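You operate a simulated robot arm through the tools that you are given. There is no shell and no other tool. Be economical: measure what you need, move in short steps, check, and stop when the job is done.

You are at the controls of a simulated robot arm. One attempt, no reset.

## Task
Tidy away the tins, the label roll and the black marker.
Fine: blue tin stacked on the green tin, roll in the grey pot; black cup to the arrow, marker in it.
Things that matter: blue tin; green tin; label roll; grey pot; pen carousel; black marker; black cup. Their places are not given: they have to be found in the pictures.

The check looks at the end state, three seconds after you hand in, the way a careful person would. Anything else that was tipped, shoved, dropped, spilled or broken makes it a failure.

## Robot
A 6-joint arm with a two-finger parallel gripper, fixed in place. Base frame: the origin is at the foot of the arm, x ahead of it, y to its left, z up; the work surface is at about z = 735. Readings come in mm, rad, newtons and seconds.
With the tool pointing down near the work surface it reaches from about 260 to 680 mm from the base axis. Its first joint turns from -1.152 to 1.152 rad. Payload 2.9 kg.
The TCP is the grasp point between the finger pads, 30 mm short of the fingertips. In the tool frame z runs along the fingers and y along their closing line. The gripper opens to 110 mm. The fingers are 20 mm wide and 10 mm thick; the gripper's body (48 by 112 mm) begins 55 mm behind the TCP.
Orientation is that of the tool frame in the base frame, as a unit quaternion [x, y, z, w]. With the fingers straight down and closing along the base's y, the tool's x points along the base's -x, its y along +y and its z along -z.

## Interface
- The arm moves only by the tool arm_command. Its arguments are lists of equal length, an entry for each row: "xyz": the shift along the tool's x, y, z in mm, a list of three; "rotation": the turn, a rotation vector about the tool's x, y, z in degrees, a list of three; "claw": the finger opening in mm, from 0 to 110. In form: {"xyz": [[x, y, z], ...], "rotation": [[wx, wy, wz], ...], "claw": [claw, ...]}. A call has 1 to 12 rows; each row is the pose to reach, as a shift and turn from the pose commanded when the call began, along the tool's axes at that moment. Each row takes 0.2 s and may step no farther than 50 mm and 0.15 rad from the row before; otherwise, or with a gripper value out of range, the whole call is refused. A pose out of reach is approached as far as the arm can. The call stops where the force on the tool passes 40 N (or 10 N more than at its start, if that is more) or the arm is blocked; 0.2 s more then pass. Each finger travels about 108 mm/s and halts on what it meets, pressing with about 38 N; the grip force reading is that of the motor and also rises with nothing between the fingers. The clock runs only during rows and for 0.2 s after the last one: add rows that repeat a pose to give the fingers time. The reply holds the time, the measured pose of the TCP, the force on the tool along the base axes, the opening and the grip force, in the units named above and with some noise.
- Cameras (640 x 400 px; columns grow to the right, rows downward): "scene" is fixed at [50.6, 430.8, 1376.4]; the picture's right is [-0.92, -0.38, 0.00], its down [-0.22, 0.52, -0.83] and it looks along [0.32, -0.76, -0.56] (base axes); focal length 351 px, centre (320, 200). "wrist" rides on the gripper at [72, 17, -103] in the tool frame; the picture's right is [-0.23, 0.97, 0.00], its down [-0.76, -0.18, -0.62] and it looks along [-0.61, -0.14, 0.78] (tool axes); focal length 222 px, centre (320, 200).
- grab_frame(camera): a new picture of that camera. It takes no simulated time.
- probe_pixels(camera, pixels): there is no depth. For up to 12 entries [column, row, z] of the newest picture of that camera ("zoom" is the newest enlarged one), the place [x, y] in the base frame at which the ray of that pixel passes the height z, good to about 3 mm, but the place of the scene camera against the robot may be out by one fixed shift of up to 18 mm in any direction. It takes no simulated time.
- enlarge(camera, box): a new picture of the part [left, top, right, bottom] of that camera's present view, enlarged. It takes no simulated time.
- finish_job(): hands the job in; it is judged then, once.

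Work in short steps. Measure before you move; look again where a grasp or a placing could have gone wrong, and mend it. You have 80 turns and 46 pictures in all, those below and enlarged ones among them. Open the gripper and draw the arm clear of the work before you hand the job in, unless the task says otherwise; then end with one line.

The tools are called after ">>>" by a JSON object that holds its "api" and its "payload". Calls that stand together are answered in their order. arm_command: Moves the arm, as the interface text tells. Its arguments: {"type":"object","properties":{"xyz":{"type":"array","items":{"type":"array","items":{"type":"number"}}},"rotation":{"type":"array","items":{"type":"array","items":{"type":"number"}}},"claw":{"type":"array","items":{"type":"number"}}},"required":["xyz","rotation","claw"]} The other tools are called the same way: grab_frame (camera) takes a picture; probe_pixels (camera, pixels) gives the place at which the rays of pixels pass given heights; enlarge (camera, box) takes an enlarged picture of a part of a camera's view; finish_job () hands the job in.

At the start:

```text
clock: 0.0
eef_pos: [459.5, 7.1, 1166.2]
tool_rot: [0.0, 1.0, 0.0, 0.0]
contact_force: [0.7, 0.0, 0.5]
width: 110.1
grip_force: 0.1
```

scene: 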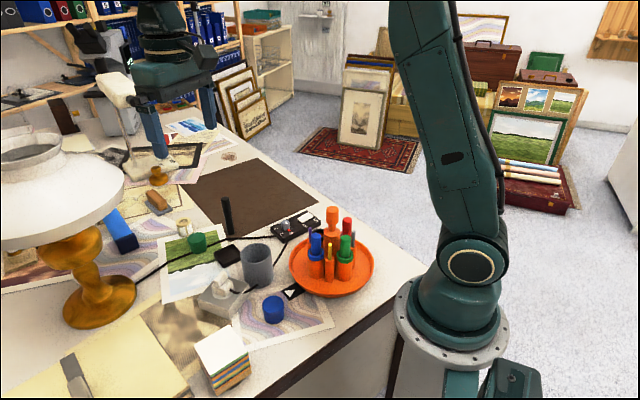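
wrist: 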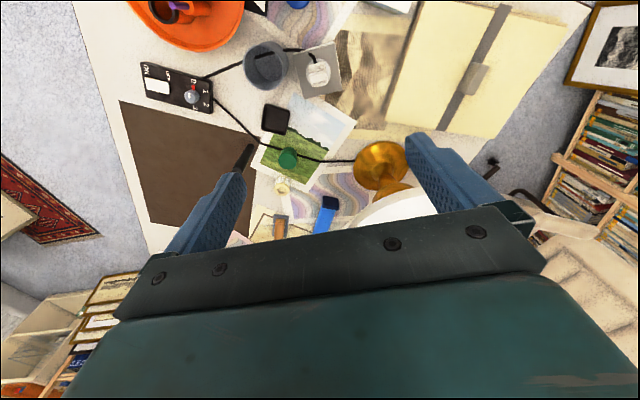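

I start by enlarging the work area in both views: the blue tin is near (273,309), the green tin near (197,242), the grey pot near (257,265) and the carousel near (332,262) in the scene picture.

>>> {"api": "enlarge", "payload": {"camera": "scene", "box": [220, 190, 400, 340]}}

>>> {"api": "enlarge", "payload": {"camera": "scene", "box": [90, 130, 290, 310]}}

>>> {"api": "enlarge", "payload": {"camera": "wrist", "box": [110, 0, 430, 240]}}

```text
2.67 times, centred on (310, 265) of scene
```

zoom: 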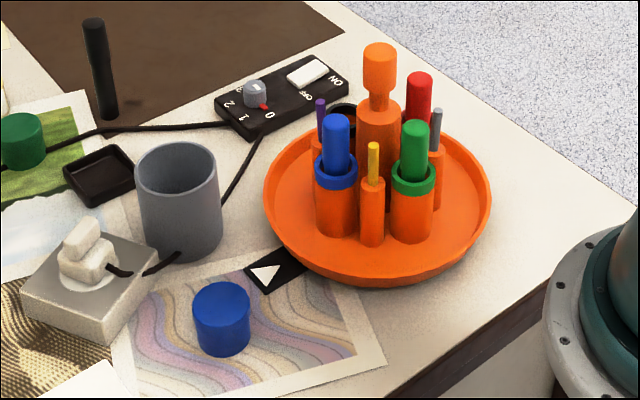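

```text
2.22 times, centred on (190, 220) of scene
```

zoom: 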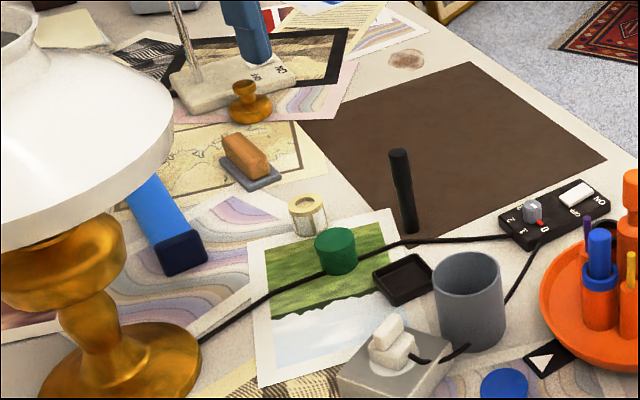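

```text
1.67 times, centred on (270, 120) of wrist
```

zoom: 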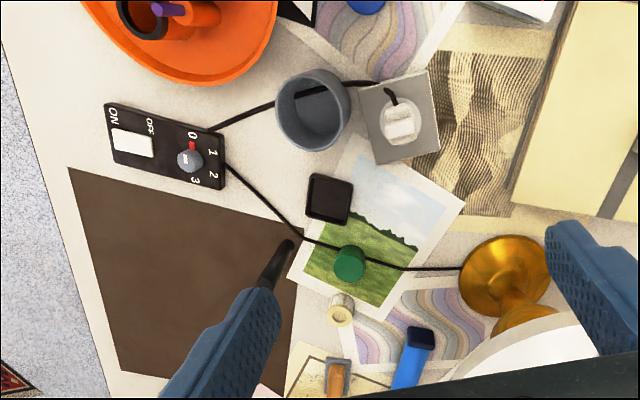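

I probe the objects in both cameras to get rough places and the scene camera's shift: green tin wrist (287,158), roll (282,187), pot rim (264,60), marker base about (250,150), carousel.

>>> {"api": "probe_pixels", "payload": {"camera": "wrist", "pixels": [[287, 158, 765], [282, 187, 765], [280, 182, 735], [264, 55, 800], [276, 119, 740], [252, 150, 850], [297, 3, 765], [190, 2, 790], [192, 80, 760], [318, 70, 760]]}}

>>> {"api": "grab_frame", "payload": {"camera": "scene"}}

>>> {"api": "probe_pixels", "payload": {"camera": "scene", "pixels": [[197, 237, 765], [182, 223, 765], [257, 250, 800], [273, 301, 765], [293, 291, 735], [332, 272, 745], [332, 208, 850], [225, 198, 850], [228, 235, 735], [316, 235, 820], [345, 240, 820], [318, 236, 790]]}}

```text
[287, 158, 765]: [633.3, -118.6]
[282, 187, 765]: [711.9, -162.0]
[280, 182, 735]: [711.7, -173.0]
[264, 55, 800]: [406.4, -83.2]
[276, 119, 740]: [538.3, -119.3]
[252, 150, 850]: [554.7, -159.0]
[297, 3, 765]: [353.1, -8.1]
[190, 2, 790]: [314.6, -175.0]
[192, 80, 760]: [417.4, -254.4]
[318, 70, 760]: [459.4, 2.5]
```

```text
40 pictures are left
```

scene: 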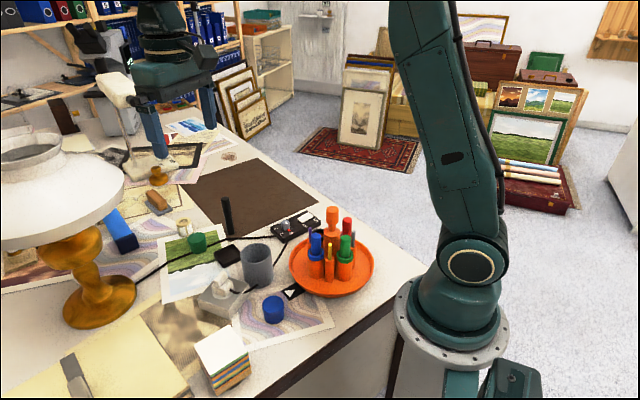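

```text
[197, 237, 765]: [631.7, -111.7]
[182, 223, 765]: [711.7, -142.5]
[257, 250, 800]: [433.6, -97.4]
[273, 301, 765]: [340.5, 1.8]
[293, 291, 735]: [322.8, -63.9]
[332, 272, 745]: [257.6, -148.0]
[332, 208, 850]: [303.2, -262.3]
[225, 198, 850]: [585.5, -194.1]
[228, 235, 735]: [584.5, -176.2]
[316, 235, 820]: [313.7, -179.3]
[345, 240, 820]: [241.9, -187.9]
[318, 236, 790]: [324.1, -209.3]
```

The scene-camera numbers roughly agree with the wrist ones. I back up toward the base, to around (330,-110,1080), so the wrist camera can see the carousel and blue tin.

>>> {"api": "arm_command", "payload": {"xyz": [[26, -24, 17], [52, -48, 34], [78, -72, 51], [104, -96, 68], [130, -117, 86], [130, -117, 86]], "rotation": [[0, 0, 0], [0, 0, 0], [0, 0, 0], [0, 0, 0], [0, 0, 0], [0, 0, 0]], "claw": [110, 110, 110, 110, 110, 110]}}

>>> {"api": "grab_frame", "payload": {"camera": "wrist"}}

```text
clock: 1.4
eef_pos: [328.0, -111.4, 1081.4]
tool_rot: [0.0, 1.0, -0.001, 0.001]
contact_force: [-0.1, -0.6, 0.2]
width: 109.8
grip_force: 0.1
```

```text
39 pictures are left
```

wrist: 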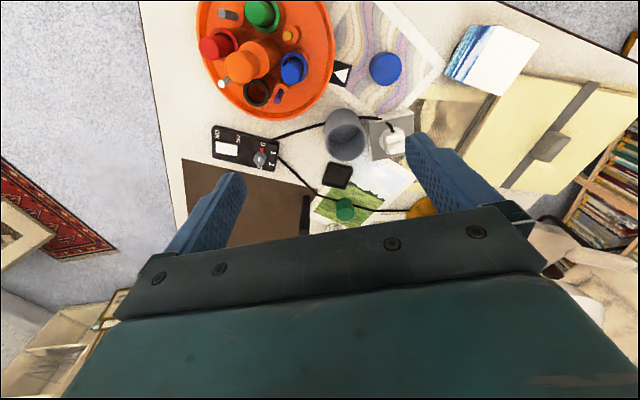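

The carousel is fully visible around (265,55), the arrow label at (341,73), the black cup near (257,92) and the blue tin at (386,68). I enlarge this to measure.

>>> {"api": "enlarge", "payload": {"camera": "wrist", "box": [180, 0, 436, 160]}}

>>> {"api": "probe_pixels", "payload": {"camera": "wrist", "pixels": [[386, 68, 775], [386, 68, 735], [341, 73, 735], [257, 92, 790], [238, 65, 845], [345, 133, 800], [345, 209, 765], [337, 175, 740], [267, 60, 740]]}}

```text
2.50 times, centred on (308, 80) of wrist
```

zoom: 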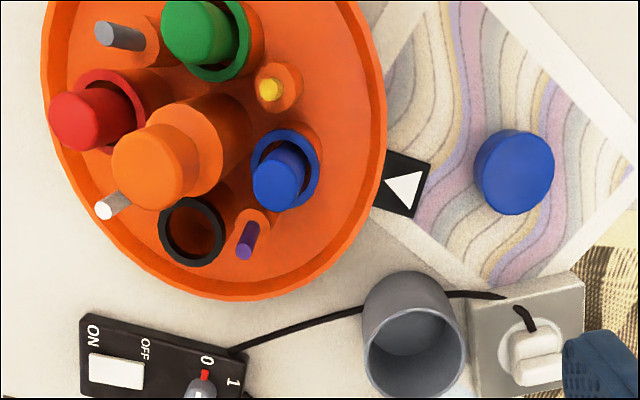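

```text
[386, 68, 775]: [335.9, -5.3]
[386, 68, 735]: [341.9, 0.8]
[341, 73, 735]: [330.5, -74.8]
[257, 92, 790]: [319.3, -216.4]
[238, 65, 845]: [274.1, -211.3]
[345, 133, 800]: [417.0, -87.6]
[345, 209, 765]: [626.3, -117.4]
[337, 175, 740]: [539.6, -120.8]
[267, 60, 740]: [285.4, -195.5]
```

I measure the dish rim, the cup rims (black zoom (192,232), blue (285,170), green (205,40), red (95,110)) and the arrow triangle at plausible heights.

>>> {"api": "probe_pixels", "payload": {"camera": "zoom", "pixels": [[42, 60, 755], [386, 90, 755], [205, 300, 755], [80, 200, 755], [355, 200, 755], [192, 232, 800], [285, 170, 800], [208, 40, 800], [103, 110, 800], [388, 183, 735], [424, 175, 735], [411, 209, 735]]}}

>>> {"api": "probe_pixels", "payload": {"camera": "scene", "pixels": [[316, 254.5, 800], [345.3, 256.4, 800], [316, 254.5, 780], [345.3, 256.4, 780]]}}

```text
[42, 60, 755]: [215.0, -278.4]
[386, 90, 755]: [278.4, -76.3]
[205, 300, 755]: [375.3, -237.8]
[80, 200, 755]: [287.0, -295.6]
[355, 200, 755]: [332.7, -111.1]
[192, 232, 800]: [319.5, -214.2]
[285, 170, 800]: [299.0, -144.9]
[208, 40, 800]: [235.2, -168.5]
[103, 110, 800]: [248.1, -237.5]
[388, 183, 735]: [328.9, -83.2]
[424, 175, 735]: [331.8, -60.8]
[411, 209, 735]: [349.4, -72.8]
```

```text
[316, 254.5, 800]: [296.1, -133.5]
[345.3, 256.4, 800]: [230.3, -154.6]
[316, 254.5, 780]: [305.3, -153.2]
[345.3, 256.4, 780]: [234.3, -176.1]
```

The cups sit about 50 mm from the centre (~(276,-189)) at about -30° (black), 62° (blue), 153° and 240°. The arrow lies at about 62°, so the carousel must turn +90°. I go above the central knob, pre-turned -45°.

>>> {"api": "arm_command", "payload": {"xyz": [[9, -13, 20], [17, -26, 40], [26, -39, 60], [35, -52, 80], [43, -65, 100], [52, -78, 120], [52, -78, 120]], "rotation": [[0, 0, 7.5], [0, 0, 15], [0, 0, 22.5], [0, 0, 30], [0, 0, 37.5], [0, 0, 45], [0, 0, 45]], "claw": [110, 110, 110, 110, 80, 80, 80]}}

>>> {"api": "grab_frame", "payload": {"camera": "wrist"}}

```text
clock: 3.0
eef_pos: [277.3, -187.9, 959.1]
tool_rot: [0.384, 0.923, 0.0, 0.0]
contact_force: [0.2, 0.6, 0.4]
width: 80.1
grip_force: 0.1
```

```text
37 pictures are left
```

wrist: 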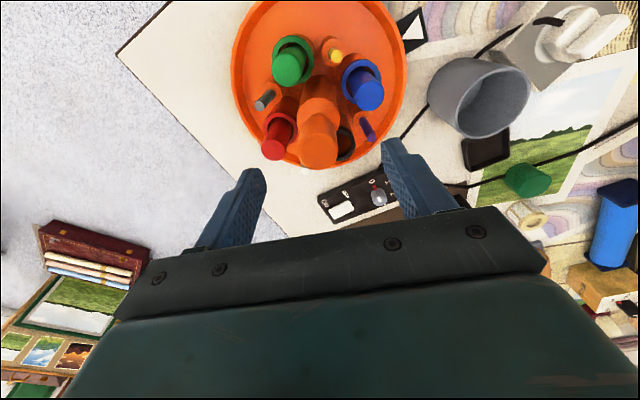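

The knob's top is near (318,140-155), between the fingers laterally. I probe it at several heights to confirm its centre.

>>> {"api": "enlarge", "payload": {"camera": "wrist", "box": [220, 20, 420, 180]}}

>>> {"api": "probe_pixels", "payload": {"camera": "wrist", "pixels": [[318, 150, 885], [318, 150, 895], [318, 150, 905]]}}

```text
2.50 times, centred on (320, 100) of wrist
```

zoom: 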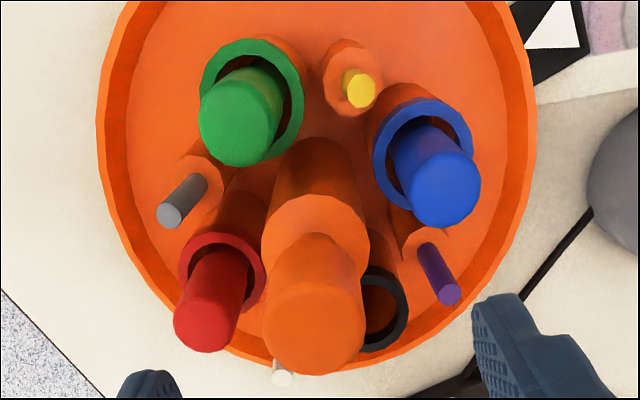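

```text
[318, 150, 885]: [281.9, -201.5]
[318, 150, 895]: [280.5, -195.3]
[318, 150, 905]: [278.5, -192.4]
```

I refine the centre using the cup rims in this closer zoom: green (252,97), blue (423,150), red (222,287), black (378,308).

>>> {"api": "probe_pixels", "payload": {"camera": "zoom", "pixels": [[252, 97, 797], [423, 150, 797], [222, 287, 797], [375, 308, 797], [315, 325, 900], [98, 160, 755], [535, 160, 755]]}}

```text
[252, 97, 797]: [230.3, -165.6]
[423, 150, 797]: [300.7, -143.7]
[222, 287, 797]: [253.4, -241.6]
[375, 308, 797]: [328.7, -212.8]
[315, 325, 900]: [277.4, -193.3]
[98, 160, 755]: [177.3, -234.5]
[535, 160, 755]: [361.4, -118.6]
```

The centre is about (278,-191), and current angles give a +90° turn. I descend so the pads are on the knob (TCP about z 888), then close.

>>> {"api": "arm_command", "payload": {"xyz": [[-2.7, -1.7, 25], [-2.7, -1.7, 50], [-2.7, -1.7, 71], [-2.7, -1.7, 71], [-2.7, -1.7, 71], [-2.7, -1.7, 71], [-2.7, -1.7, 71]], "rotation": [[0, 0, 0], [0, 0, 0], [0, 0, 0], [0, 0, 0], [0, 0, 0], [0, 0, 0], [0, 0, 0]], "claw": [80, 80, 80, 40, 20, 10, 10]}}

>>> {"api": "grab_frame", "payload": {"camera": "wrist"}}

```text
clock: 3.7
eef_pos: [279.2, -192.4, 904.6]
tool_rot: [0.383, 0.924, -0.002, 0.003]
contact_force: [-1.3, 1.4, 13.9]
width: 79.9
grip_force: 0.1
stopped in row 3: the force on the tool passed its limit (the readings are from after the stop); the commanded pose is now the measured one
```

```text
35 pictures are left
```

wrist: 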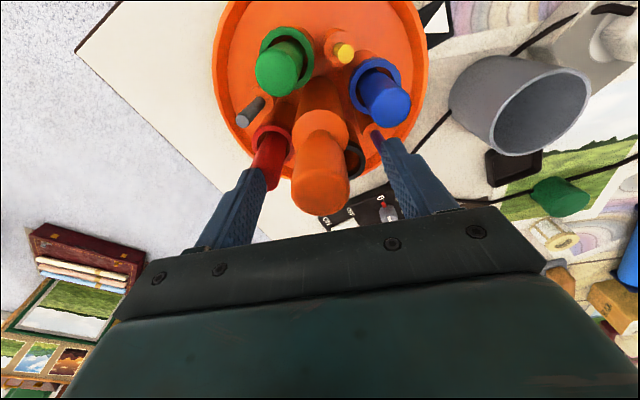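

The left finger met the top of the red marker at tip z about 875; nothing looks moved. I rise 15 mm, narrow the opening to 46 mm and descend again close to the knob.

>>> {"api": "arm_command", "payload": {"xyz": [[0, 0, -15], [0, 0, -15], [0, 0, -15], [0, 0, 0], [0, 0, 10], [0, 0, 18], [0, 0, 18]], "rotation": [[0, 0, 0], [0, 0, 0], [0, 0, 0], [0, 0, 0], [0, 0, 0], [0, 0, 0], [0, 0, 0]], "claw": [80, 46, 46, 46, 46, 46, 46]}}

>>> {"api": "grab_frame", "payload": {"camera": "wrist"}}

```text
clock: 5.3
eef_pos: [279.3, -193.1, 885.5]
tool_rot: [0.384, 0.923, -0.002, 0.003]
contact_force: [-0.7, -0.3, -0.4]
width: 46.3
grip_force: 0.1
```

```text
34 pictures are left
```

wrist: 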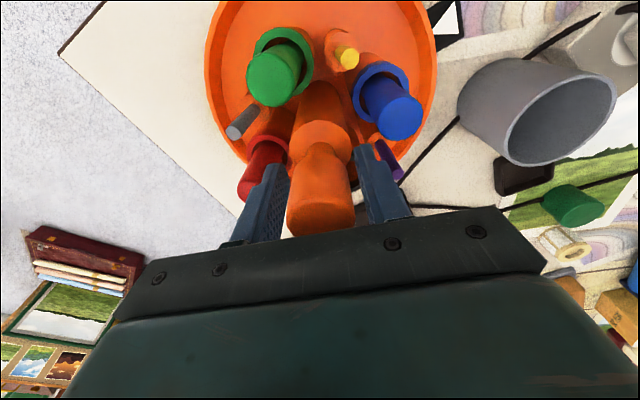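

The fingers straddle the knob at about (322,190) with no contact. I close on it.

>>> {"api": "arm_command", "payload": {"xyz": [[0, 0, 0], [0, 0, 0], [0, 0, 0]], "rotation": [[0, 0, 0], [0, 0, 0], [0, 0, 0]], "claw": [25, 15, 15]}}

```text
clock: 6.1
eef_pos: [280.9, -192.0, 885.4]
tool_rot: [0.382, 0.924, 0.0, 0.004]
contact_force: [17.2, 17.4, -13.5]
width: 39.6
grip_force: 45.2
```

Gripped at 39.6 mm, with a side load along tool +y, so the knob is slightly off. I relieve it by 2.5 mm along tool y and try a first 7.5° of turn.

>>> {"api": "arm_command", "payload": {"xyz": [[0, 1.5, 0], [0, 2.5, 0], [0, 2.5, 0]], "rotation": [[0, 0, 0], [0, 0, 0], [0, 0, -7.5]], "claw": [15, 15, 15]}}

>>> {"api": "grab_frame", "payload": {"camera": "wrist"}}

```text
clock: 6.9
eef_pos: [280.6, -189.8, 885.0]
tool_rot: [0.321, 0.947, -0.002, 0.004]
contact_force: [19.9, 6.2, -27.4]
width: 39.7
grip_force: 45.4
```

```text
33 pictures are left
```

wrist: 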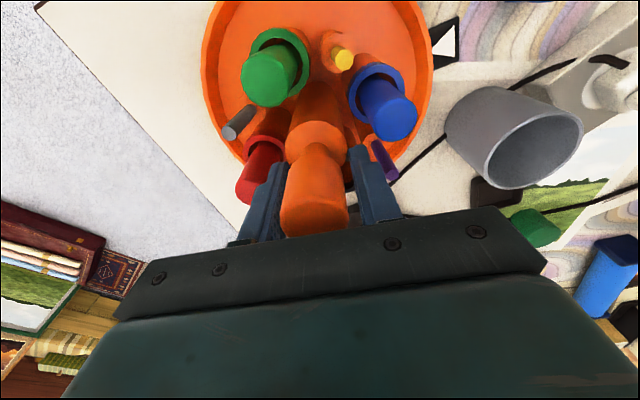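

The carousel turns with the gripper. There are residual loads (+x 20 N, -z 27 N), so I ease the pose by about 2 mm toward +x and 2 mm down, then keep turning.

>>> {"api": "arm_command", "payload": {"xyz": [[-0.8, 0.6, 1], [-1.6, 1.2, 2], [-1.6, 1.2, 2], [-1.6, 1.2, 2], [-1.6, 1.2, 2]], "rotation": [[0, 0, 0], [0, 0, 0], [0, 0, -7.5], [0, 0, -15], [0, 0, -22.5]], "claw": [15, 15, 15, 15, 15]}}

```text
clock: 8.1
eef_pos: [283.0, -185.6, 884.4]
tool_rot: [0.127, 0.992, 0.001, 0.005]
contact_force: [10.9, 29.8, 31.3]
width: 39.2
grip_force: 44.8
```

The side load is growing as the grip centre is off the axis. I open slightly to release and look at it before regripping.

>>> {"api": "arm_command", "payload": {"xyz": [[0, 0, 0], [0, 0, 0]], "rotation": [[0, 0, 0], [0, 0, 0]], "claw": [46, 46]}}

>>> {"api": "grab_frame", "payload": {"camera": "wrist"}}

```text
clock: 8.7
eef_pos: [280.2, -191.1, 883.9]
tool_rot: [0.13, 0.991, -0.004, 0.001]
contact_force: [0.8, 5.6, -1.7]
width: 48.9
grip_force: 3.2
```

```text
32 pictures are left
```

wrist: 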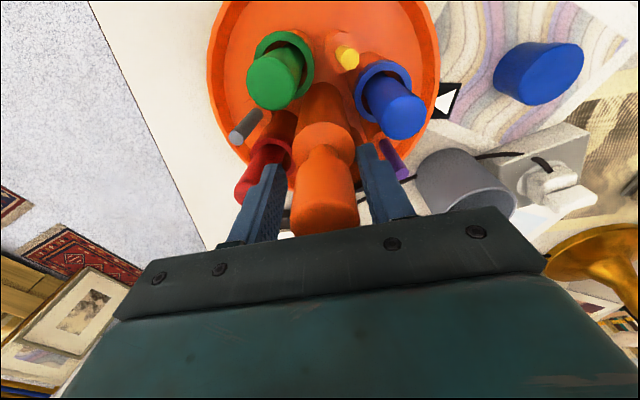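

Released without trouble; the carousel has turned about 30°. I probe the knob's top disc around (326,203) and the handle's shoulder (322,135) to refine the axis.

>>> {"api": "enlarge", "payload": {"camera": "wrist", "box": [200, 0, 460, 250]}}

>>> {"api": "probe_pixels", "payload": {"camera": "wrist", "pixels": [[326, 206, 900], [326, 206, 905], [326, 206, 912], [284, 55, 797], [384, 85, 797], [267, 147, 797], [443, 100, 735], [545, 70, 780]]}}

```text
1.60 times, centred on (330, 125) of wrist
```

zoom: 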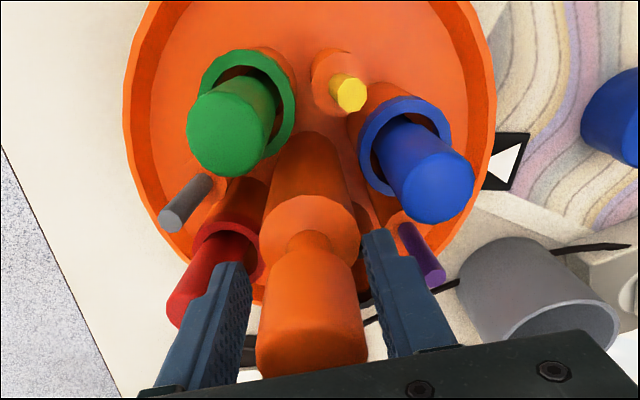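

```text
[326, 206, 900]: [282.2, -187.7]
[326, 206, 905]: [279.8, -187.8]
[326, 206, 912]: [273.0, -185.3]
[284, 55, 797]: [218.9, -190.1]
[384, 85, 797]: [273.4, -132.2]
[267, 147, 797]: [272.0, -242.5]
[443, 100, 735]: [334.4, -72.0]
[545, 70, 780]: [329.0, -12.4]
```

The vision estimate of the axis is now about (274,-187). I check the scene camera to see whether the carousel's base has stayed put.

>>> {"api": "enlarge", "payload": {"camera": "scene", "box": [220, 190, 400, 340]}}

```text
2.67 times, centred on (310, 265) of scene
```

zoom: 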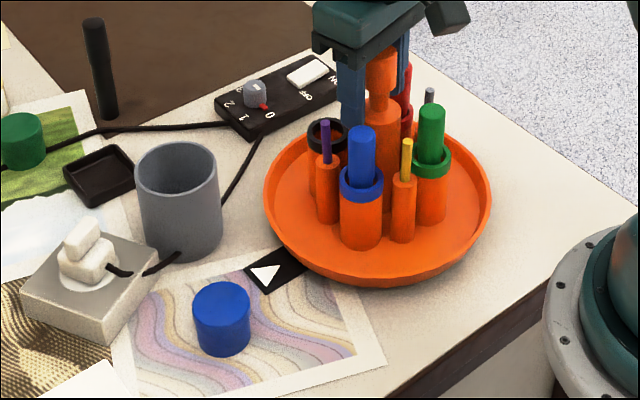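

The dish is exactly where it was, so the pivot is fixed and turned 30°. I recentre the gripper at about (275,-187) and regrip.

>>> {"api": "arm_command", "payload": {"xyz": [[0, 0, 0], [3, 1.2, 0], [6.1, 2.5, 0], [6.1, 2.5, 0], [6.1, 2.5, 0], [6.1, 2.5, 0]], "rotation": [[0, 0, 0], [0, 0, 0], [0, 0, 0], [0, 0, 0], [0, 0, 0], [0, 0, 0]], "claw": [52, 52, 52, 34, 30, 30]}}

```text
clock: 10.1
eef_pos: [278.2, -184.7, 884.7]
tool_rot: [0.13, 0.991, -0.001, 0.003]
contact_force: [8.1, 15.4, 1.4]
width: 39.5
grip_force: 44.9
```

The side load of 17 N along tool +y says the axis is about 3 mm further. I open, shift (4 mm along tool x, 3 mm along tool y), regrip and check the load.

>>> {"api": "arm_command", "payload": {"xyz": [[0, 0, 0], [0, 0, 0], [4, 3, 0], [4, 3, 0], [4, 3, 0], [4, 3, 0], [4, 3, 0]], "rotation": [[0, 0, 0], [0, 0, 0], [0, 0, 0], [0, 0, 0], [0, 0, 0], [0, 0, 0], [0, 0, 0]], "claw": [52, 52, 52, 52, 34, 30, 30]}}

```text
clock: 11.7
eef_pos: [273.1, -183.0, 884.5]
tool_rot: [0.132, 0.991, -0.004, 0.003]
contact_force: [-2.4, -7.0, -1.9]
width: 39.5
grip_force: 45.3
```

Loads are now small and the axis reading is consistent at about (273,-183). I turn another 30° and check the load.

>>> {"api": "arm_command", "payload": {"xyz": [[0, 0, 0], [0, 0, 0], [0, 0, 0], [0, 0, 0]], "rotation": [[0, 0, -7.5], [0, 0, -15], [0, 0, -22.5], [0, 0, -30]], "claw": [30, 30, 30, 30]}}

```text
clock: 12.7
eef_pos: [273.9, -184.1, 884.6]
tool_rot: [-0.132, 0.991, -0.003, 0.001]
contact_force: [-2.4, -6.5, -8.2]
width: 39.4
grip_force: 44.8
```

The load stays small. I turn the last 30°.

>>> {"api": "arm_command", "payload": {"xyz": [[0, 0, 0], [0, 0, 0], [0, 0, 0], [0, 0, 0], [0, 0, 0]], "rotation": [[0, 0, -7.5], [0, 0, -15], [0, 0, -22.5], [0, 0, -30], [0, 0, -30]], "claw": [30, 30, 30, 30, 30]}}

>>> {"api": "enlarge", "payload": {"camera": "scene", "box": [220, 190, 400, 340]}}

```text
clock: 13.9
eef_pos: [273.3, -182.3, 884.5]
tool_rot: [-0.384, 0.923, -0.003, 0.001]
contact_force: [-4.4, 0.8, 7.0]
width: 39.4
grip_force: 44.9
```

```text
2.67 times, centred on (310, 265) of scene
```

zoom: 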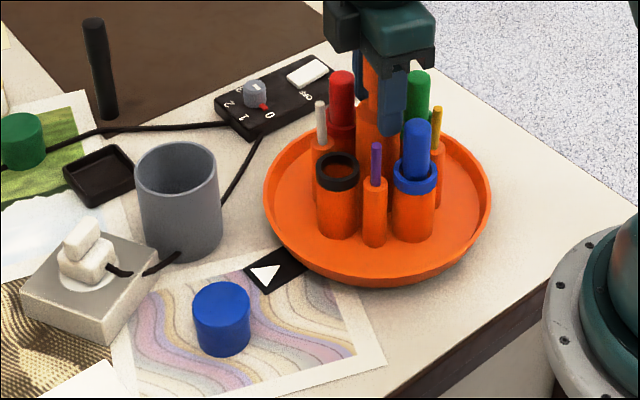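

The black cup now sits where the blue one was, in front of the arrow. I release, rise 100 mm and look from above to verify the alignment.

>>> {"api": "arm_command", "payload": {"xyz": [[0, 0, 0], [0, 0, 0], [0, 0, -30], [0, 0, -70], [0, 0, -110], [0, 0, -150], [0, 0, -190]], "rotation": [[0, 0, 0], [0, 0, 0], [0, 0, 0], [0, 0, 0], [0, 0, 7.5], [0, 0, 15], [0, 0, 22.5]], "claw": [52, 52, 52, 80, 100, 110, 110]}}

>>> {"api": "grab_frame", "payload": {"camera": "wrist"}}

```text
clock: 15.5
eef_pos: [271.9, -181.2, 1075.2]
tool_rot: [-0.193, 0.981, -0.004, 0.0]
contact_force: [0.0, 0.4, -0.2]
width: 110.2
grip_force: 0.0
```

```text
28 pictures are left
```

wrist: 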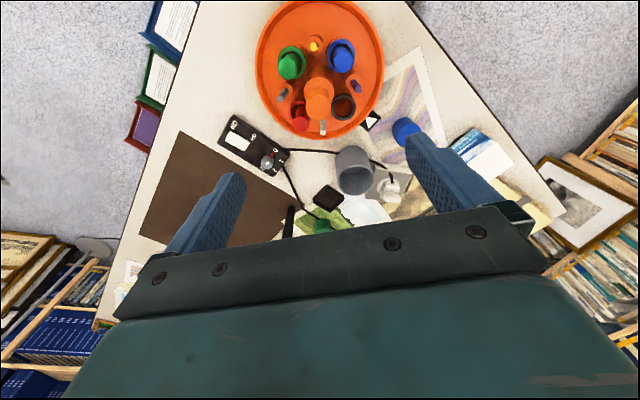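

The dish, black cup (343,106) and arrow (372,121) are all visible. I enlarge this region to measure the angles.

>>> {"api": "enlarge", "payload": {"camera": "wrist", "box": [240, 0, 440, 150]}}

```text
2.67 times, centred on (340, 75) of wrist
```

zoom: 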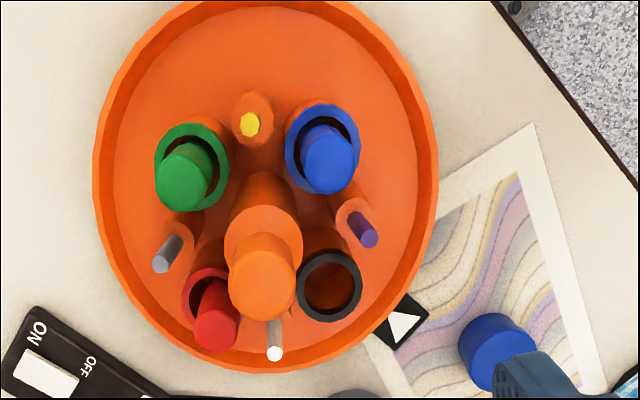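

I probe rim, cup and arrow points in the zoom.

>>> {"api": "probe_pixels", "payload": {"camera": "zoom", "pixels": [[93, 170, 757], [438, 170, 757], [265, 371, 757], [140, 310, 757], [385, 312, 757], [192, 166, 797], [322, 147, 797], [329, 286, 797], [217, 303, 797], [405, 329, 735], [262, 280, 905]]}}

```text
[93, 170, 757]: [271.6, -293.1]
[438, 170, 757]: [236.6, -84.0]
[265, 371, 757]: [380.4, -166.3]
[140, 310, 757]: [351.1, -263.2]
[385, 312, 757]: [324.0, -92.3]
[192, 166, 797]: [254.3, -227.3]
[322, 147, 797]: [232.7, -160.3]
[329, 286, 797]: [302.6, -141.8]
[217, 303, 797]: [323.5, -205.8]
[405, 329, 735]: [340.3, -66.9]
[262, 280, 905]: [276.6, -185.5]
```

The black cup is at about 60° and the arrow at about 61° from the centre (275,-185.5), so it is aligned; the cup mouth is near (301,-142). Next I go above the blue tin, about (336,-6), for a closer measurement.

>>> {"api": "arm_command", "payload": {"xyz": [[-21, 23, 24], [-42, 46, 48], [-63, 69, 72], [-84, 92, 96], [-105, 115, 120], [-126, 137, 135], [-126, 137, 135]], "rotation": [[0, 0, 4], [0, 0, 8], [0, 0, 12], [0, 0, 16], [0, 0, 20], [0, 0, 22.5], [0, 0, 22.5]], "claw": [110, 110, 110, 110, 110, 110, 110]}}

>>> {"api": "grab_frame", "payload": {"camera": "wrist"}}

```text
clock: 17.1
eef_pos: [337.8, -9.1, 938.9]
tool_rot: [0.001, 1.0, -0.003, 0.002]
contact_force: [0.1, -0.4, -0.4]
width: 110.2
grip_force: 0.0
```

```text
26 pictures are left
```

wrist: 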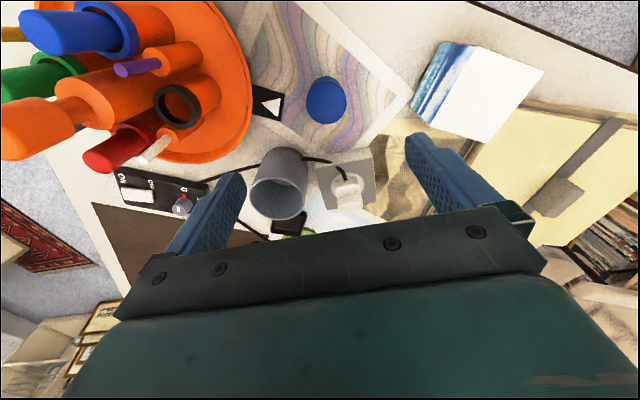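

The blue tin's top is at (326,100). I probe it at several heights, together with the pot and black cup.

>>> {"api": "probe_pixels", "payload": {"camera": "wrist", "pixels": [[326, 100, 765], [326, 100, 775], [326, 100, 785], [305, 100, 780], [347, 100, 780], [326, 77, 780], [326, 124, 760], [178, 107, 797], [280, 200, 800], [280, 200, 815]]}}

>>> {"api": "probe_pixels", "payload": {"camera": "scene", "pixels": [[273, 301, 775], [273, 301, 785], [258, 250, 800], [258, 250, 815]]}}

```text
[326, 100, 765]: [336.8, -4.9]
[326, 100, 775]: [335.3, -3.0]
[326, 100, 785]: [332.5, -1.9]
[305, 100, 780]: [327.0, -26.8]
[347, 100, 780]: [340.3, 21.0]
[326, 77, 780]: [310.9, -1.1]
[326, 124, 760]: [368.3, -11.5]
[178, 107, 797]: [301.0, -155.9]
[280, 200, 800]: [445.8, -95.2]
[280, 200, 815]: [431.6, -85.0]
```

```text
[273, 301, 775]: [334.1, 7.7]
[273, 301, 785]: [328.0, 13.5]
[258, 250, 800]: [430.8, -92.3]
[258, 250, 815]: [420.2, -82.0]
```

The tin is about 50 mm wide, centred near (335,-3), with its top at about z 778. I descend with an 84 mm opening to TCP z 776 and close.

>>> {"api": "arm_command", "payload": {"xyz": [[2.5, 6, 40], [2.5, 6, 80], [2.5, 6, 120], [2.5, 6, 150], [2.5, 6, 163], [2.5, 6, 163]], "rotation": [[0, 0, 0], [0, 0, 0], [0, 0, 0], [0, 0, 0], [0, 0, 0], [0, 0, 0]], "claw": [84, 84, 84, 84, 84, 84]}}

>>> {"api": "grab_frame", "payload": {"camera": "wrist"}}

```text
clock: 18.5
eef_pos: [335.9, -1.2, 774.9]
tool_rot: [0.001, 1.0, -0.003, 0.001]
contact_force: [0.0, 0.3, 1.3]
width: 84.0
grip_force: 0.0
```

```text
25 pictures are left
```

wrist: 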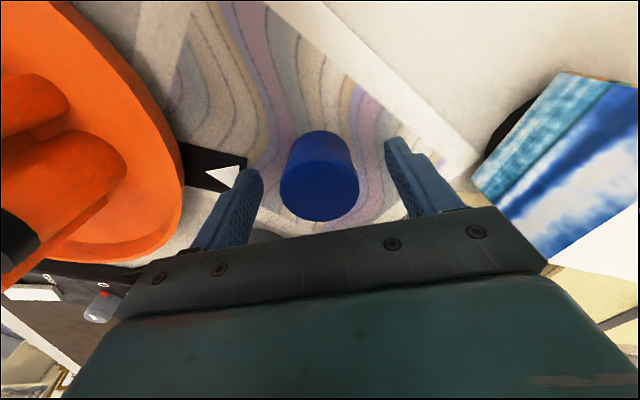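

The tin's top at (320,190) coincides with the TCP's pixel, so it is centred. I close.

>>> {"api": "arm_command", "payload": {"xyz": [[0, 0, 0], [0, 0, 0], [0, 0, 0]], "rotation": [[0, 0, 0], [0, 0, 0], [0, 0, 0]], "claw": [60, 40, 36]}}

```text
clock: 19.3
eef_pos: [333.9, -2.8, 774.8]
tool_rot: [0.0, 1.0, -0.003, 0.002]
contact_force: [0.2, -0.8, 1.0]
width: 45.7
grip_force: 38.4
```

The blue tin is held (45.7 mm). Before travelling I check where the lamp stands relative to the path to the green tin.

>>> {"api": "probe_pixels", "payload": {"camera": "scene", "pixels": [[100, 305, 740], [136, 290, 740], [123, 185, 1000], [123, 185, 950], [124, 180, 900], [60, 235, 950], [60, 235, 1000], [197, 238, 775], [222, 257, 735], [120, 235, 770]]}}

>>> {"api": "arm_command", "payload": {"xyz": [[0, 0, -30], [0, 0, -70], [0, 0, -110], [0, 0, -150], [0, 0, -150]], "rotation": [[0, 0, 0], [0, 0, 0], [0, 0, 0], [0, 0, 0], [0, 0, 0]], "claw": [36, 36, 36, 36, 36]}}

>>> {"api": "grab_frame", "payload": {"camera": "wrist"}}

```text
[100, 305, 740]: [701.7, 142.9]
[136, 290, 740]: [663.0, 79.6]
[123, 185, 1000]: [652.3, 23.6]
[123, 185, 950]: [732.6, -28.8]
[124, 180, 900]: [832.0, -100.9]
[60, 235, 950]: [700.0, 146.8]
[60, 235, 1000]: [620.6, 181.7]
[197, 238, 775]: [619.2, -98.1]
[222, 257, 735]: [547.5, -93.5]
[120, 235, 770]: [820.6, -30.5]
```

```text
clock: 20.5
eef_pos: [334.2, -3.2, 924.2]
tool_rot: [0.001, 1.0, -0.003, 0.002]
contact_force: [0.0, 0.0, -0.3]
width: 36.2
grip_force: 0.0
```

```text
24 pictures are left
```

wrist: 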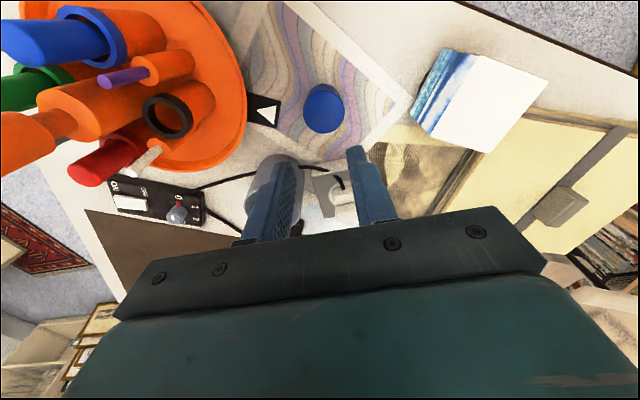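

The lift came up empty: the fingers closed to 36.2 and the tin stands at (323,109). I measure where it is now, then regrip lower, with a full close command, more time and a slow lift.

>>> {"api": "probe_pixels", "payload": {"camera": "wrist", "pixels": [[323, 109, 770], [323, 109, 775], [323, 109, 780], [302, 109, 775], [344, 109, 775]]}}

>>> {"api": "enlarge", "payload": {"camera": "wrist", "box": [260, 60, 400, 160]}}

```text
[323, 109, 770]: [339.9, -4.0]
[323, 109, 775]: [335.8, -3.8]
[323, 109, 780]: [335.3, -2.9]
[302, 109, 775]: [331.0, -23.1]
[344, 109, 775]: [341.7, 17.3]
```

```text
4.00 times, centred on (330, 110) of wrist
```

zoom: 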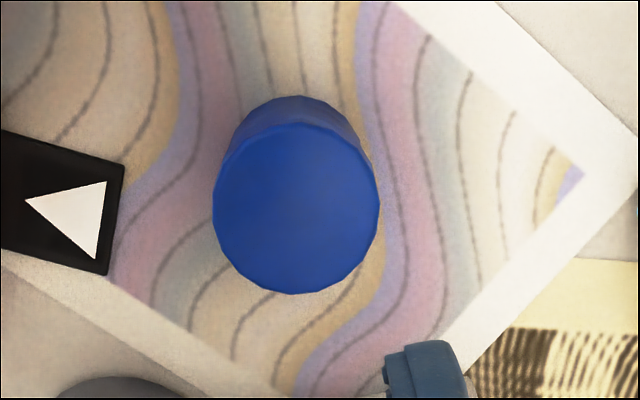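

The tin is at about (338,-3), unmoved. I open, descend to TCP z 769 (tips about 4 mm over the table), close fully with time, then lift slowly 10 mm.

>>> {"api": "arm_command", "payload": {"xyz": [[-4, 0, 0], [-4, 0, 40], [-4, 0, 80], [-4, 0, 120], [-4, 0, 145], [-4, 0, 155], [-4, 0, 155]], "rotation": [[0, 0, 0], [0, 0, 0], [0, 0, 0], [0, 0, 0], [0, 0, 0], [0, 0, 0], [0, 0, 0]], "claw": [80, 80, 80, 80, 80, 80, 80]}}

>>> {"api": "arm_command", "payload": {"xyz": [[0, 0, 0], [0, 0, 0], [0, 0, 0], [0, 0, 0], [0, 0, -3], [0, 0, -6], [0, 0, -10], [0, 0, -10]], "rotation": [[0, 0, 0], [0, 0, 0], [0, 0, 0], [0, 0, 0], [0, 0, 0], [0, 0, 0], [0, 0, 0], [0, 0, 0]], "claw": [40, 20, 10, 10, 10, 10, 10, 10]}}

```text
clock: 22.1
eef_pos: [340.5, -2.2, 771.3]
tool_rot: [0.0, 1.0, -0.004, 0.002]
contact_force: [0.6, 1.0, -1.2]
width: 80.0
grip_force: 0.1
```

```text
clock: 23.9
eef_pos: [339.7, -2.9, 779.1]
tool_rot: [0.001, 1.0, -0.003, 0.002]
contact_force: [0.0, 0.4, -0.9]
width: 45.7
grip_force: 38.5
```

Still 45.7 mm wide after 10 mm of lift. I lift slowly further and look.

>>> {"api": "arm_command", "payload": {"xyz": [[0, 0, -8], [0, 0, -16], [0, 0, -26], [0, 0, -38], [0, 0, -50], [0, 0, -50]], "rotation": [[0, 0, 0], [0, 0, 0], [0, 0, 0], [0, 0, 0], [0, 0, 0], [0, 0, 0]], "claw": [10, 10, 10, 10, 10, 10]}}

>>> {"api": "grab_frame", "payload": {"camera": "wrist"}}

```text
clock: 25.3
eef_pos: [339.6, -2.4, 828.3]
tool_rot: [0.001, 1.0, -0.003, 0.002]
contact_force: [0.3, 0.6, 0.0]
width: 45.4
grip_force: 37.6
```

```text
22 pictures are left
```

wrist: 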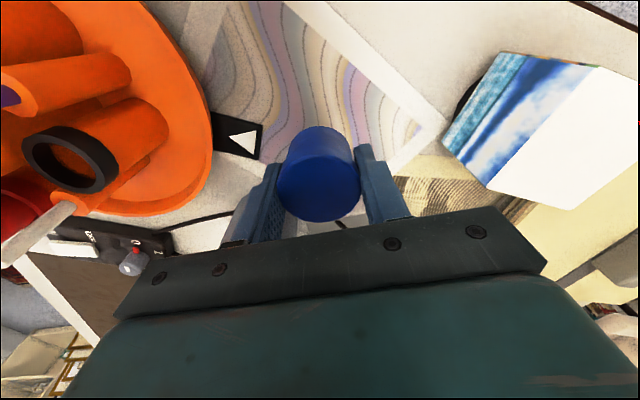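

The blue tin is held well, its bottom about 35 mm below the TCP. I carry it high to above the green tin (~(628,-117), z 960) at gentle speed.

>>> {"api": "arm_command", "payload": {"xyz": [[0, 0, -30], [-15, -5, -60], [-45, -18, -85], [-80, -32, -105], [-115, -46, -120], [-150, -60, -130], [-185, -74, -132], [-220, -88, -132], [-250, -100, -132], [-275, -110, -132], [-288, -115, -132], [-288, -115, -132]], "rotation": [[0, 0, 0], [0, 0, 0], [0, 0, 0], [0, 0, 0], [0, 0, 0], [0, 0, 0], [0, 0, 0], [0, 0, 0], [0, 0, 0], [0, 0, 0], [0, 0, 0], [0, 0, 0]], "claw": [10, 10, 10, 10, 10, 10, 10, 10, 10, 10, 10, 10]}}

>>> {"api": "grab_frame", "payload": {"camera": "wrist"}}

```text
clock: 27.9
eef_pos: [626.4, -115.5, 964.3]
tool_rot: [0.0, 1.0, -0.004, 0.002]
contact_force: [0.3, 0.5, 0.4]
width: 45.4
grip_force: 38.0
```

```text
21 pictures are left
```

wrist: 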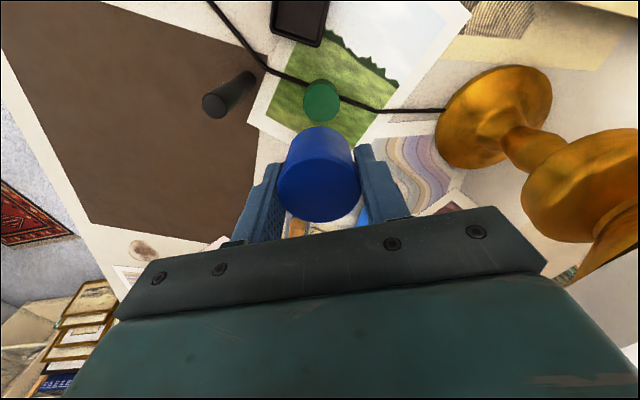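

The green tin's top shows at (321,101), the marker's top at (215,106) and its foot at (244,80). I enlarge to measure them.

>>> {"api": "enlarge", "payload": {"camera": "wrist", "box": [190, 50, 370, 162]}}

>>> {"api": "probe_pixels", "payload": {"camera": "wrist", "pixels": [[321, 103, 765], [321, 103, 770], [321, 103, 775], [303, 103, 770], [339, 103, 770], [214, 107, 859], [244, 80, 740]]}}

```text
3.56 times, centred on (280, 106) of wrist
```

zoom: 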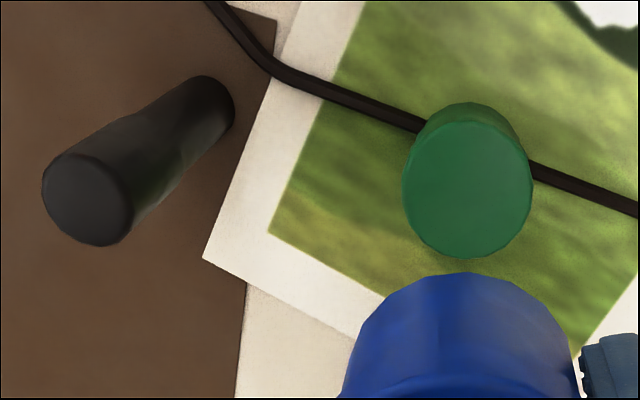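

```text
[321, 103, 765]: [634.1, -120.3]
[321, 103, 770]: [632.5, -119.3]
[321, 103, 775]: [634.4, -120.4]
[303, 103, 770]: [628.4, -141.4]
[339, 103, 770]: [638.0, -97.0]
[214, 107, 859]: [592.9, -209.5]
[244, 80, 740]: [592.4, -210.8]
```

The green tin's centre is about (633,-119), and the marker stands at about (593,-210). I line up over the green tin and lower to TCP z 860, then compare the two tins in the scene view.

>>> {"api": "arm_command", "payload": {"xyz": [[-6.6, -3.5, 15], [-6.6, -3.5, 40], [-6.6, -3.5, 65], [-6.6, -3.5, 90], [-6.6, -3.5, 104], [-6.6, -3.5, 104]], "rotation": [[0, 0, 0], [0, 0, 0], [0, 0, 0], [0, 0, 0], [0, 0, 0], [0, 0, 0]], "claw": [10, 10, 10, 10, 10, 10]}}

>>> {"api": "enlarge", "payload": {"camera": "scene", "box": [140, 150, 260, 270]}}

>>> {"api": "enlarge", "payload": {"camera": "wrist", "box": [220, 60, 420, 240]}}

```text
clock: 29.3
eef_pos: [635.0, -120.2, 859.6]
tool_rot: [0.001, 1.0, -0.004, 0.001]
contact_force: [-0.7, -0.2, -0.8]
width: 45.1
grip_force: 37.7
```

```text
3.33 times, centred on (200, 210) of scene
```

zoom: 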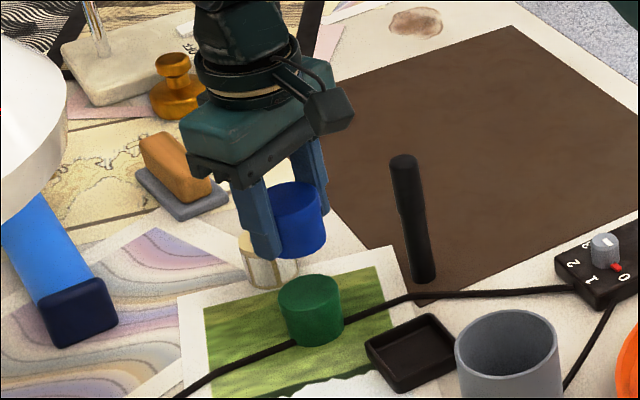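

```text
2.22 times, centred on (320, 150) of wrist
```

zoom: 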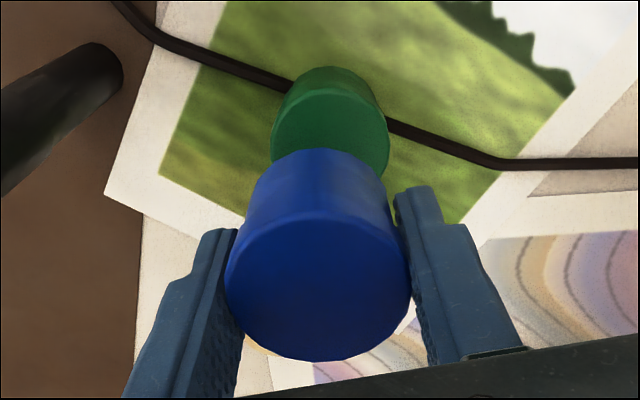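

From both views the green tin sits about 4 mm further toward +y (and about 1-2 mm in x) than the blue one. I correct by that and lower to TCP z 818, just above contact.

>>> {"api": "arm_command", "payload": {"xyz": [[-1.5, 4, 10], [-1.5, 4, 22], [-1.5, 4, 34], [-1.5, 4, 42], [-1.5, 4, 42]], "rotation": [[0, 0, 0], [0, 0, 0], [0, 0, 0], [0, 0, 0], [0, 0, 0]], "claw": [10, 10, 10, 10, 10]}}

>>> {"api": "enlarge", "payload": {"camera": "scene", "box": [140, 170, 260, 270]}}

```text
clock: 30.5
eef_pos: [636.7, -117.6, 817.8]
tool_rot: [0.001, 1.0, -0.004, 0.002]
contact_force: [1.2, 0.8, -0.8]
width: 45.6
grip_force: 38.1
```

```text
4.00 times, centred on (200, 220) of scene
```

zoom: 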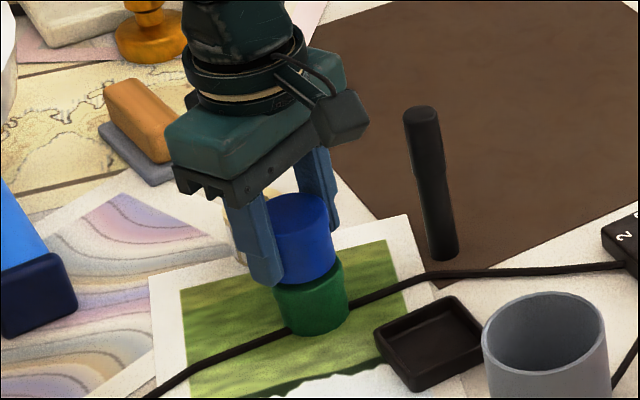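

The tins look coaxial in the scene view. I lower in small steps until I feel contact.

>>> {"api": "arm_command", "payload": {"xyz": [[0, 0, 3], [0, 0, 6], [0, 0, 6]], "rotation": [[0, 0, 0], [0, 0, 0], [0, 0, 0]], "claw": [10, 10, 10]}}

```text
clock: 31.3
eef_pos: [636.2, -118.0, 813.4]
tool_rot: [0.0, 1.0, -0.003, 0.003]
contact_force: [-1.4, 0.8, 4.1]
width: 45.4
grip_force: 37.7
```

A force of 4 N up with z lagging suggests first contact. I press 2 mm more to confirm.

>>> {"api": "arm_command", "payload": {"xyz": [[0, 0, 2], [0, 0, 2]], "rotation": [[0, 0, 0], [0, 0, 0]], "claw": [10, 10]}}

```text
clock: 31.9
eef_pos: [636.8, -117.9, 812.4]
tool_rot: [0.001, 1.0, -0.003, 0.003]
contact_force: [-5.9, -0.1, 21.6]
width: 45.4
grip_force: 37.8
```

Contact is confirmed (21.6 N). I ease off 2 mm, open a little evenly, and rise.

>>> {"api": "arm_command", "payload": {"xyz": [[0, 0, -2], [0, 0, -2], [0, 0, -2], [0, 0, -2], [0, 0, -20], [0, 0, -50], [0, 0, -90], [0, 0, -130], [0, 0, -130]], "rotation": [[0, 0, 0], [0, 0, 0], [0, 0, 0], [0, 0, 0], [0, 0, 0], [0, 0, 0], [0, 0, 0], [0, 0, 0], [0, 0, 0]], "claw": [10, 54, 60, 60, 60, 60, 60, 60, 60]}}

>>> {"api": "enlarge", "payload": {"camera": "scene", "box": [140, 170, 260, 270]}}

>>> {"api": "grab_frame", "payload": {"camera": "wrist"}}

```text
clock: 33.9
eef_pos: [634.7, -116.0, 938.4]
tool_rot: [0.001, 1.0, -0.004, 0.001]
contact_force: [0.5, -0.3, 1.1]
width: 60.1
grip_force: 0.1
```

```text
4.00 times, centred on (200, 220) of scene
```

zoom: 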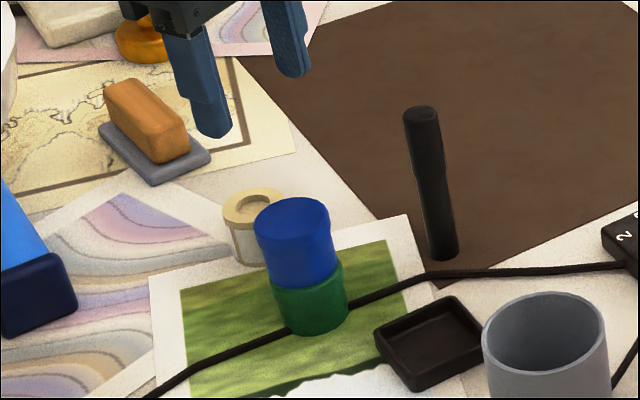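

```text
15 pictures are left
```

wrist: 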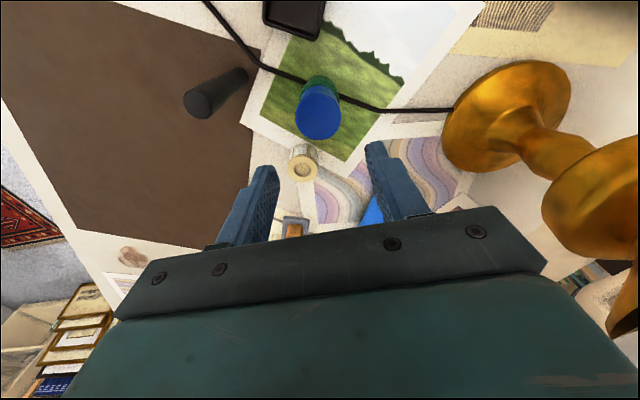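

The blue tin sits squarely on the green one. Next is the roll, seen at (303,167); I probe it and the marker from here.

>>> {"api": "probe_pixels", "payload": {"camera": "wrist", "pixels": [[303, 167, 765], [303, 167, 770], [303, 167, 775], [288, 167, 770], [318, 167, 770], [302, 150, 735], [197, 103, 859], [237, 76, 740], [197, 103, 855]]}}

>>> {"api": "probe_pixels", "payload": {"camera": "scene", "pixels": [[183.3, 222, 760], [183.3, 222, 770], [183.3, 222, 780]]}}

```text
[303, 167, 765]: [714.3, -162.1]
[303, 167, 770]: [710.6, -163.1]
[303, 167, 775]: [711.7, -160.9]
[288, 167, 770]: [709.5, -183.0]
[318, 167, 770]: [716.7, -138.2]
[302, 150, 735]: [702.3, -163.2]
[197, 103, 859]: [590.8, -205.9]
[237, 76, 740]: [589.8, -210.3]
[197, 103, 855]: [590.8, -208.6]
```

```text
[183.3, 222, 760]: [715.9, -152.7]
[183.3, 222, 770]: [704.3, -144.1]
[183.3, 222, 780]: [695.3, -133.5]
```

The roll is at about (712,-161), r = 730, so it needs a tilted reach past the tins; removing the marker first gives room. I move above the marker at about (591,-208) and look.

>>> {"api": "arm_command", "payload": {"xyz": [[15, -31, -5], [30, -62, -5], [44, -92, -5], [44, -92, 15], [44, -92, 15]], "rotation": [[0, 0, 0], [0, 0, 0], [0, 0, 0], [0, 0, 0], [0, 0, 0]], "claw": [60, 60, 60, 60, 60]}}

>>> {"api": "grab_frame", "payload": {"camera": "wrist"}}

```text
clock: 35.1
eef_pos: [591.3, -207.0, 925.2]
tool_rot: [0.0, 1.0, -0.004, 0.002]
contact_force: [-0.2, -0.2, 0.0]
width: 59.8
grip_force: 0.0
```

```text
14 pictures are left
```

wrist: 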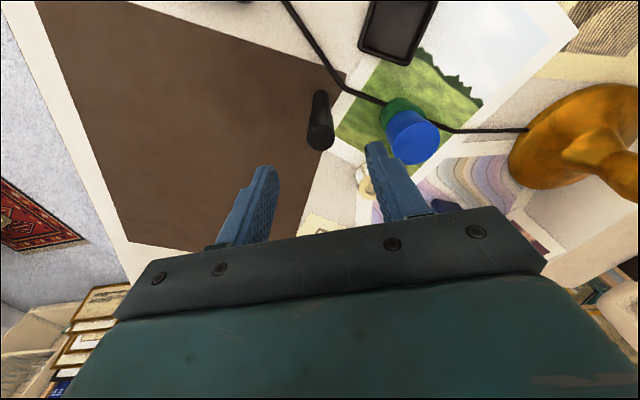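

The marker's top is at (319,137), straight beneath the tool in the column sense. I probe it for the remaining offset.

>>> {"api": "probe_pixels", "payload": {"camera": "wrist", "pixels": [[319, 137, 859], [319, 137, 855], [320, 98, 737], [306, 137, 859], [333, 137, 859]]}}

```text
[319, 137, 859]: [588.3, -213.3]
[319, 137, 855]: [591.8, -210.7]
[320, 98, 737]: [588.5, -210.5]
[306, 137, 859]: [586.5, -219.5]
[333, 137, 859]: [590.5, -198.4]
```

The marker axis is at about (590,-209). I descend to TCP z 846 and close on the cap.

>>> {"api": "arm_command", "payload": {"xyz": [[1, -2, 30], [1, -2, 60], [1, -2, 79], [1, -2, 79], [1, -2, 79], [1, -2, 79], [1, -2, 79], [1, -2, 79]], "rotation": [[0, 0, 0], [0, 0, 0], [0, 0, 0], [0, 0, 0], [0, 0, 0], [0, 0, 0], [0, 0, 0], [0, 0, 0]], "claw": [60, 60, 60, 60, 35, 10, 0, 0]}}

```text
clock: 36.9
eef_pos: [589.4, -210.8, 844.8]
tool_rot: [0.001, 1.0, -0.003, 0.002]
contact_force: [0.1, -0.1, 0.6]
width: 21.9
grip_force: 37.9
```

Gripped at 21.9 mm. I lift slowly to z 1000 and check the width.

>>> {"api": "arm_command", "payload": {"xyz": [[0, 0, -4], [0, 0, -12], [0, 0, -25], [0, 0, -45], [0, 0, -65], [0, 0, -90], [0, 0, -115], [0, 0, -140], [0, 0, -155], [0, 0, -155]], "rotation": [[0, 0, 0], [0, 0, 0], [0, 0, 0], [0, 0, 0], [0, 0, 0], [0, 0, 0], [0, 0, 0], [0, 0, 0], [0, 0, 0], [0, 0, 0]], "claw": [0, 0, 0, 0, 0, 0, 0, 0, 0, 0]}}

>>> {"api": "arm_command", "payload": {"xyz": [[25, 5, 0], [52, 12, 0], [80, 20, 0], [108, 27, 0], [136, 34, 0], [164, 41, 0], [192, 48, 0], [220, 55, 0], [245, 60, 0], [265, 65, 0], [280, 67.5, 0], [280, 67.5, 0]], "rotation": [[0, 0, 0], [0, 0, -6], [0, 0, -12], [0, 0, -18], [0, 0, -24], [0, 0, -30], [0, 0, -36], [0, 0, -42], [0, 0, -48], [0, 0, -54], [0, 0, -60], [0, 0, -60]], "claw": [0, 0, 0, 0, 0, 0, 0, 0, 0, 0, 0, 0]}}

>>> {"api": "grab_frame", "payload": {"camera": "wrist"}}

```text
clock: 39.1
eef_pos: [589.7, -209.7, 1001.2]
tool_rot: [0.001, 1.0, -0.004, 0.002]
contact_force: [-0.4, -0.1, -0.5]
width: 21.6
grip_force: 37.7
```

```text
clock: 41.7
eef_pos: [309.4, -141.9, 999.3]
tool_rot: [-0.5, 0.866, -0.004, 0.001]
contact_force: [0.3, -0.3, 0.4]
width: 21.6
grip_force: 38.4
```

```text
13 pictures are left
```

wrist: 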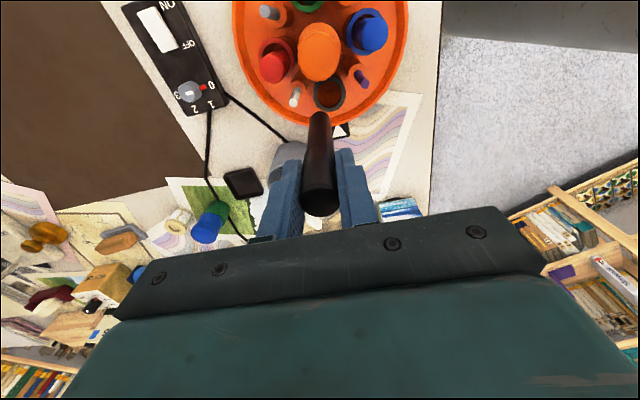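

The marker is held upright and the black cup shows at (328,95). I enlarge to locate the cup mouth.

>>> {"api": "enlarge", "payload": {"camera": "wrist", "box": [240, 10, 420, 130]}}

```text
3.33 times, centred on (330, 70) of wrist
```

zoom: 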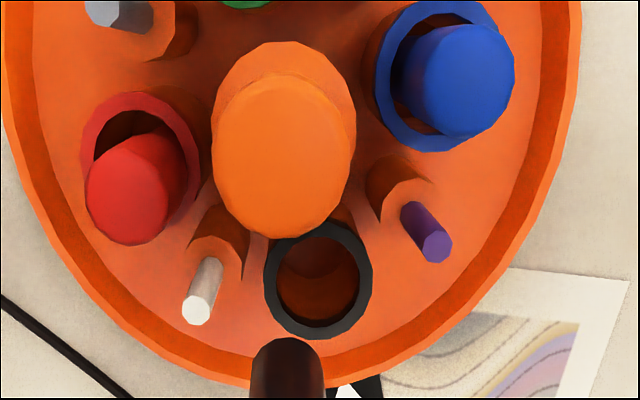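

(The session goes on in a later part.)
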